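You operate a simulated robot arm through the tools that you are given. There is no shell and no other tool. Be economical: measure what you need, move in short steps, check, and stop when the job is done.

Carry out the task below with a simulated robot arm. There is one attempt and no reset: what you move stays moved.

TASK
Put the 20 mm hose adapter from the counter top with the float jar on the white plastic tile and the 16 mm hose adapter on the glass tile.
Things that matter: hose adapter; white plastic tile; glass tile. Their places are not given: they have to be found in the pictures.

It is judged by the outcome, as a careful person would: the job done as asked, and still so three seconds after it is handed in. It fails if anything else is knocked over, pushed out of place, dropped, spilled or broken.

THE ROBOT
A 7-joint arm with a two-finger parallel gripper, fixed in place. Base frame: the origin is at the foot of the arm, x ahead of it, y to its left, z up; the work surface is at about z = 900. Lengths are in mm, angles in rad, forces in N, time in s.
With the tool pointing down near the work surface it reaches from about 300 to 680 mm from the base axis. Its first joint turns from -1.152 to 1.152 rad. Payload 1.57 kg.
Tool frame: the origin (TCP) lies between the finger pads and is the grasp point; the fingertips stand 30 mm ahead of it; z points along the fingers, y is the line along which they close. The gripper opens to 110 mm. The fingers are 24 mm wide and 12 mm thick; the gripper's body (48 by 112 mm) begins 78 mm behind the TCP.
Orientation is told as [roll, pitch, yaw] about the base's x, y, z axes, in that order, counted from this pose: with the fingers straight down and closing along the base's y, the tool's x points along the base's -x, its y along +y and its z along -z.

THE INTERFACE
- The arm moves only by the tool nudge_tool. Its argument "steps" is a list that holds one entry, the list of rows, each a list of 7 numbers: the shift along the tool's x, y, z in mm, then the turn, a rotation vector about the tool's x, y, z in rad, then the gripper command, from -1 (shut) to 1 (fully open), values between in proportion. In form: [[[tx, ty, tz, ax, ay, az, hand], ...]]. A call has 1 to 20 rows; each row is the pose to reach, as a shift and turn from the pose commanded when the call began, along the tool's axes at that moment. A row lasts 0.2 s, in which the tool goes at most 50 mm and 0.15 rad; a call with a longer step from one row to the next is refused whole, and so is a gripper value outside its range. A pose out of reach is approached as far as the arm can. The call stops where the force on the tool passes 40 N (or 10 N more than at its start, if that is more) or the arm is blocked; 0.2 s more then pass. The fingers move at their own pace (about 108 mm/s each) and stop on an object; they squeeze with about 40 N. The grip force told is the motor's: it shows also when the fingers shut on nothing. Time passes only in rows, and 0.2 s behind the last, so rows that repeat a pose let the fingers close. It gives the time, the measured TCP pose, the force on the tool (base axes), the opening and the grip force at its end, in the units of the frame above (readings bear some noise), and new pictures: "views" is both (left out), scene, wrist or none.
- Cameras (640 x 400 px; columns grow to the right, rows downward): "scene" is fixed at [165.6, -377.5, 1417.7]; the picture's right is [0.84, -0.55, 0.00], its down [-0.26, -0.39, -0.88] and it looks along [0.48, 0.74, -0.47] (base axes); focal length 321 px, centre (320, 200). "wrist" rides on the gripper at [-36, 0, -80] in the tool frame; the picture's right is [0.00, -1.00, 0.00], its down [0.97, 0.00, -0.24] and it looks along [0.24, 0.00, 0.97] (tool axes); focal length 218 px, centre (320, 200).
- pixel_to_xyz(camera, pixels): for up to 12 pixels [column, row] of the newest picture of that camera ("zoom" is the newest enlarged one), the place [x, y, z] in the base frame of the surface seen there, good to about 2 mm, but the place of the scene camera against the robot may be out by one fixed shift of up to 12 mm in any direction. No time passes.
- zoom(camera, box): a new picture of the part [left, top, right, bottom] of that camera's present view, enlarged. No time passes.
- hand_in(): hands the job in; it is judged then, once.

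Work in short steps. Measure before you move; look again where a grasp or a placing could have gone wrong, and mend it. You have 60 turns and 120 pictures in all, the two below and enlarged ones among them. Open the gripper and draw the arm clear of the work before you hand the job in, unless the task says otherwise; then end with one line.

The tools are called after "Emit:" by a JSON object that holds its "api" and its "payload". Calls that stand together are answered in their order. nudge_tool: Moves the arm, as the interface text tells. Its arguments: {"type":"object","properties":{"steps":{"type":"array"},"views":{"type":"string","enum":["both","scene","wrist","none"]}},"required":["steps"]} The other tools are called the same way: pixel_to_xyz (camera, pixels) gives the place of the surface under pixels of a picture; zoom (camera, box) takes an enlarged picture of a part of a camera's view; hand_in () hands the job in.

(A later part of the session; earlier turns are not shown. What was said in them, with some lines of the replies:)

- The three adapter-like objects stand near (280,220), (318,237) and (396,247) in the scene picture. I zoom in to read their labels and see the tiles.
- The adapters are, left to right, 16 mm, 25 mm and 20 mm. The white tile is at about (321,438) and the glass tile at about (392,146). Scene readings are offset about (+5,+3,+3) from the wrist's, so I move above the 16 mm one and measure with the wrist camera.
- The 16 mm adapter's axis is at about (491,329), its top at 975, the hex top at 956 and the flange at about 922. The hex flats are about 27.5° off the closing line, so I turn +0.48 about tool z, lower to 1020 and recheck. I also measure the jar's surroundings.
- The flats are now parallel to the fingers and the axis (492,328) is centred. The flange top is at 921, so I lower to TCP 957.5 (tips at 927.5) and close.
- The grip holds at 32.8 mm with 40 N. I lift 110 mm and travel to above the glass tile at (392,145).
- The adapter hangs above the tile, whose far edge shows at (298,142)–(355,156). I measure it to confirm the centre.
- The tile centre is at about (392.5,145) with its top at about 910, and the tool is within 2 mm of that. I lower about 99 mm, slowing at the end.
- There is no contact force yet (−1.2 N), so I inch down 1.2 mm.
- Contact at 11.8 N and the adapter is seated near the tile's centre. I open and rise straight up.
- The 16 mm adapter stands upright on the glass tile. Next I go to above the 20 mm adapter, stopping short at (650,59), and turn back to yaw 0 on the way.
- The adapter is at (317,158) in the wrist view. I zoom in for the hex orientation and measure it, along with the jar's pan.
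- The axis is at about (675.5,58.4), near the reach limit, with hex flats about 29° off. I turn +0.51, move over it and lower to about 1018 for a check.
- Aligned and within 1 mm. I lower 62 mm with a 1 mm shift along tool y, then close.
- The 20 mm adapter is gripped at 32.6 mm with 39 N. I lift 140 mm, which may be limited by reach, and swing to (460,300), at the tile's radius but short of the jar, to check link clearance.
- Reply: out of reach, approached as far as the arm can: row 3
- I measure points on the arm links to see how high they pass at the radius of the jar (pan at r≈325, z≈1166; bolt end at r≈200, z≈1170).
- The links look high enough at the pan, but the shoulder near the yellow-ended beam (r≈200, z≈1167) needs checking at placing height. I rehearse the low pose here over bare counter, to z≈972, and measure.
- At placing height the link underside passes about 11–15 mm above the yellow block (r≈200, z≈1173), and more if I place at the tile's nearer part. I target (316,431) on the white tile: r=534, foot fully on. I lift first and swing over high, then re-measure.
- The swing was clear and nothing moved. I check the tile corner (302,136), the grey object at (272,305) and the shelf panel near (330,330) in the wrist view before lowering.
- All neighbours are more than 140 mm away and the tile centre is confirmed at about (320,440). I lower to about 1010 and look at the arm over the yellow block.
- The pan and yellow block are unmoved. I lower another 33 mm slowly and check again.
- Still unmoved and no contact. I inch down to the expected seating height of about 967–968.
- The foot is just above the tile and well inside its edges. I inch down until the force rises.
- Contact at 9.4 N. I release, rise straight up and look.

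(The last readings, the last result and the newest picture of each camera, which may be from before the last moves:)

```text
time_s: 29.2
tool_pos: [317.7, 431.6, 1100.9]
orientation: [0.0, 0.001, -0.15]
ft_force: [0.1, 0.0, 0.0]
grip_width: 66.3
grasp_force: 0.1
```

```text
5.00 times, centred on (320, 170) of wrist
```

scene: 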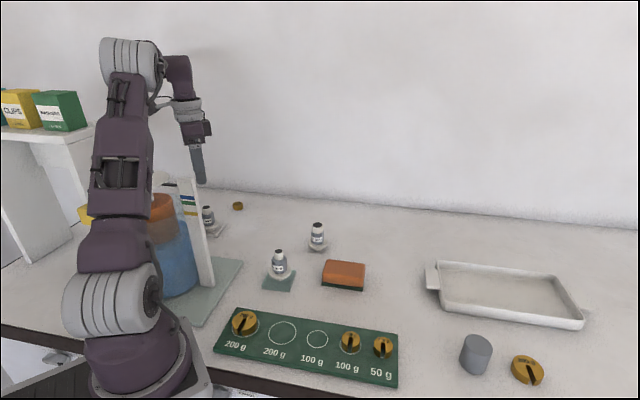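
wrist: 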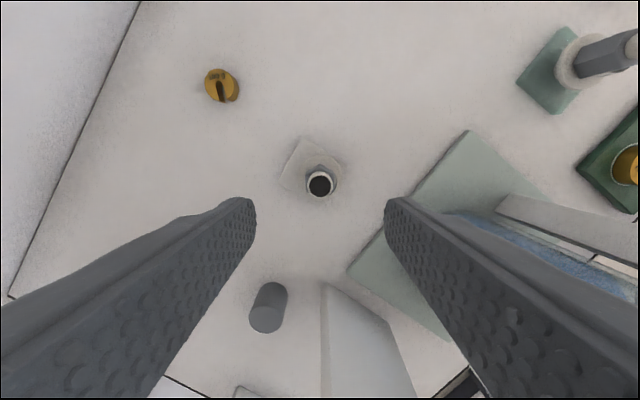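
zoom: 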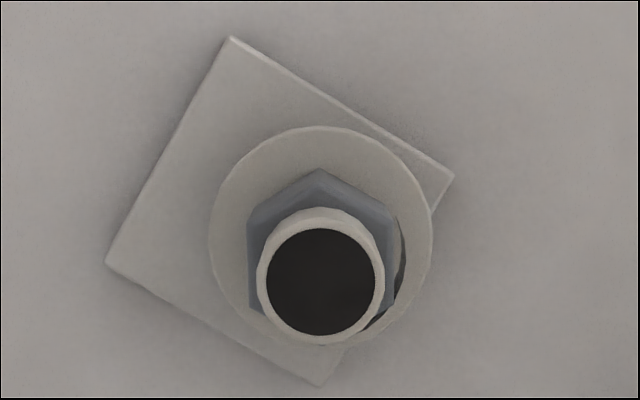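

Both adapters stand upright on their tiles, and the foot is within the white tile. I swing the arm back out from over the jar, at height, before handing in.

Emit:
{"api": "nudge_tool", "payload": {"steps": [[[-32, -21.7, 0, 0, 0, 0, 0.2], [-64, -43.4, 0, 0, 0, 0, 0.2], [-96, -65, -10, 0, 0, 0, 0.4], [-128, -86.7, -20, 0, 0, 0, 0.6], [-160, -108.4, -30, 0, 0, 0, 0.8], [-160, -108.4, -30, 0, 0, 0, 1], [-160, -108.4, -30, 0, 0, 0, 1]]]}}

Emit:
{"api": "zoom", "payload": {"camera": "scene", "box": [60, 160, 300, 310]}}

```text
time_s: 30.8
tool_pos: [458.8, 298.5, 1130.7]
orientation: [0.001, 0.001, -0.15]
ft_force: [0.3, 0.6, 0.1]
grip_width: 109.7
grasp_force: 0.1
```

scene: 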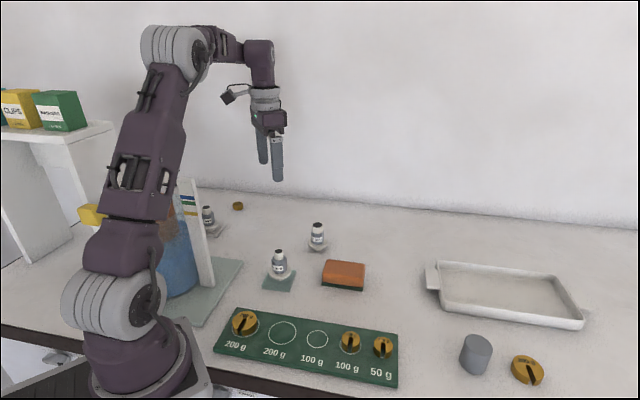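
wrist: 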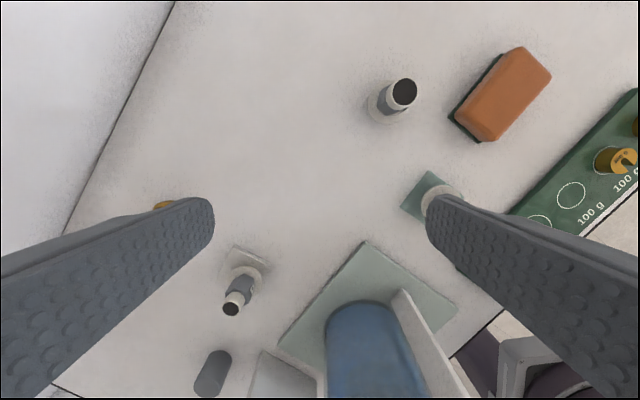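

```text
2.67 times, centred on (180, 235) of scene
```

zoom: 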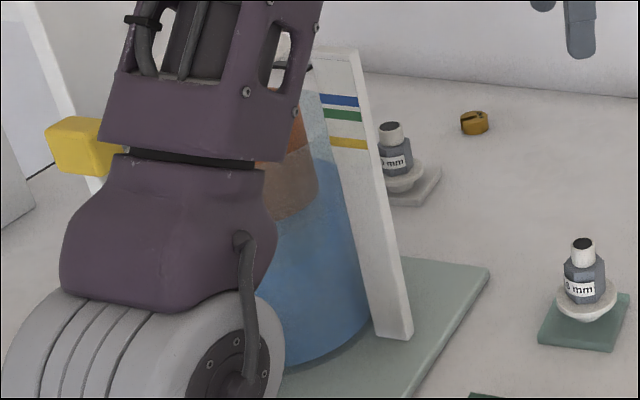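

Both adapters are standing, nothing else has moved, and the gripper is open and clear. I hand in.

Emit:
{"api": "hand_in", "payload": {}}

```text
The job is handed in.
```

The 20 mm hose adapter is standing on the white plastic tile and the 16 mm hose adapter on the glass tile; nothing else appeared to move in the last pictures, and the job is handed in.
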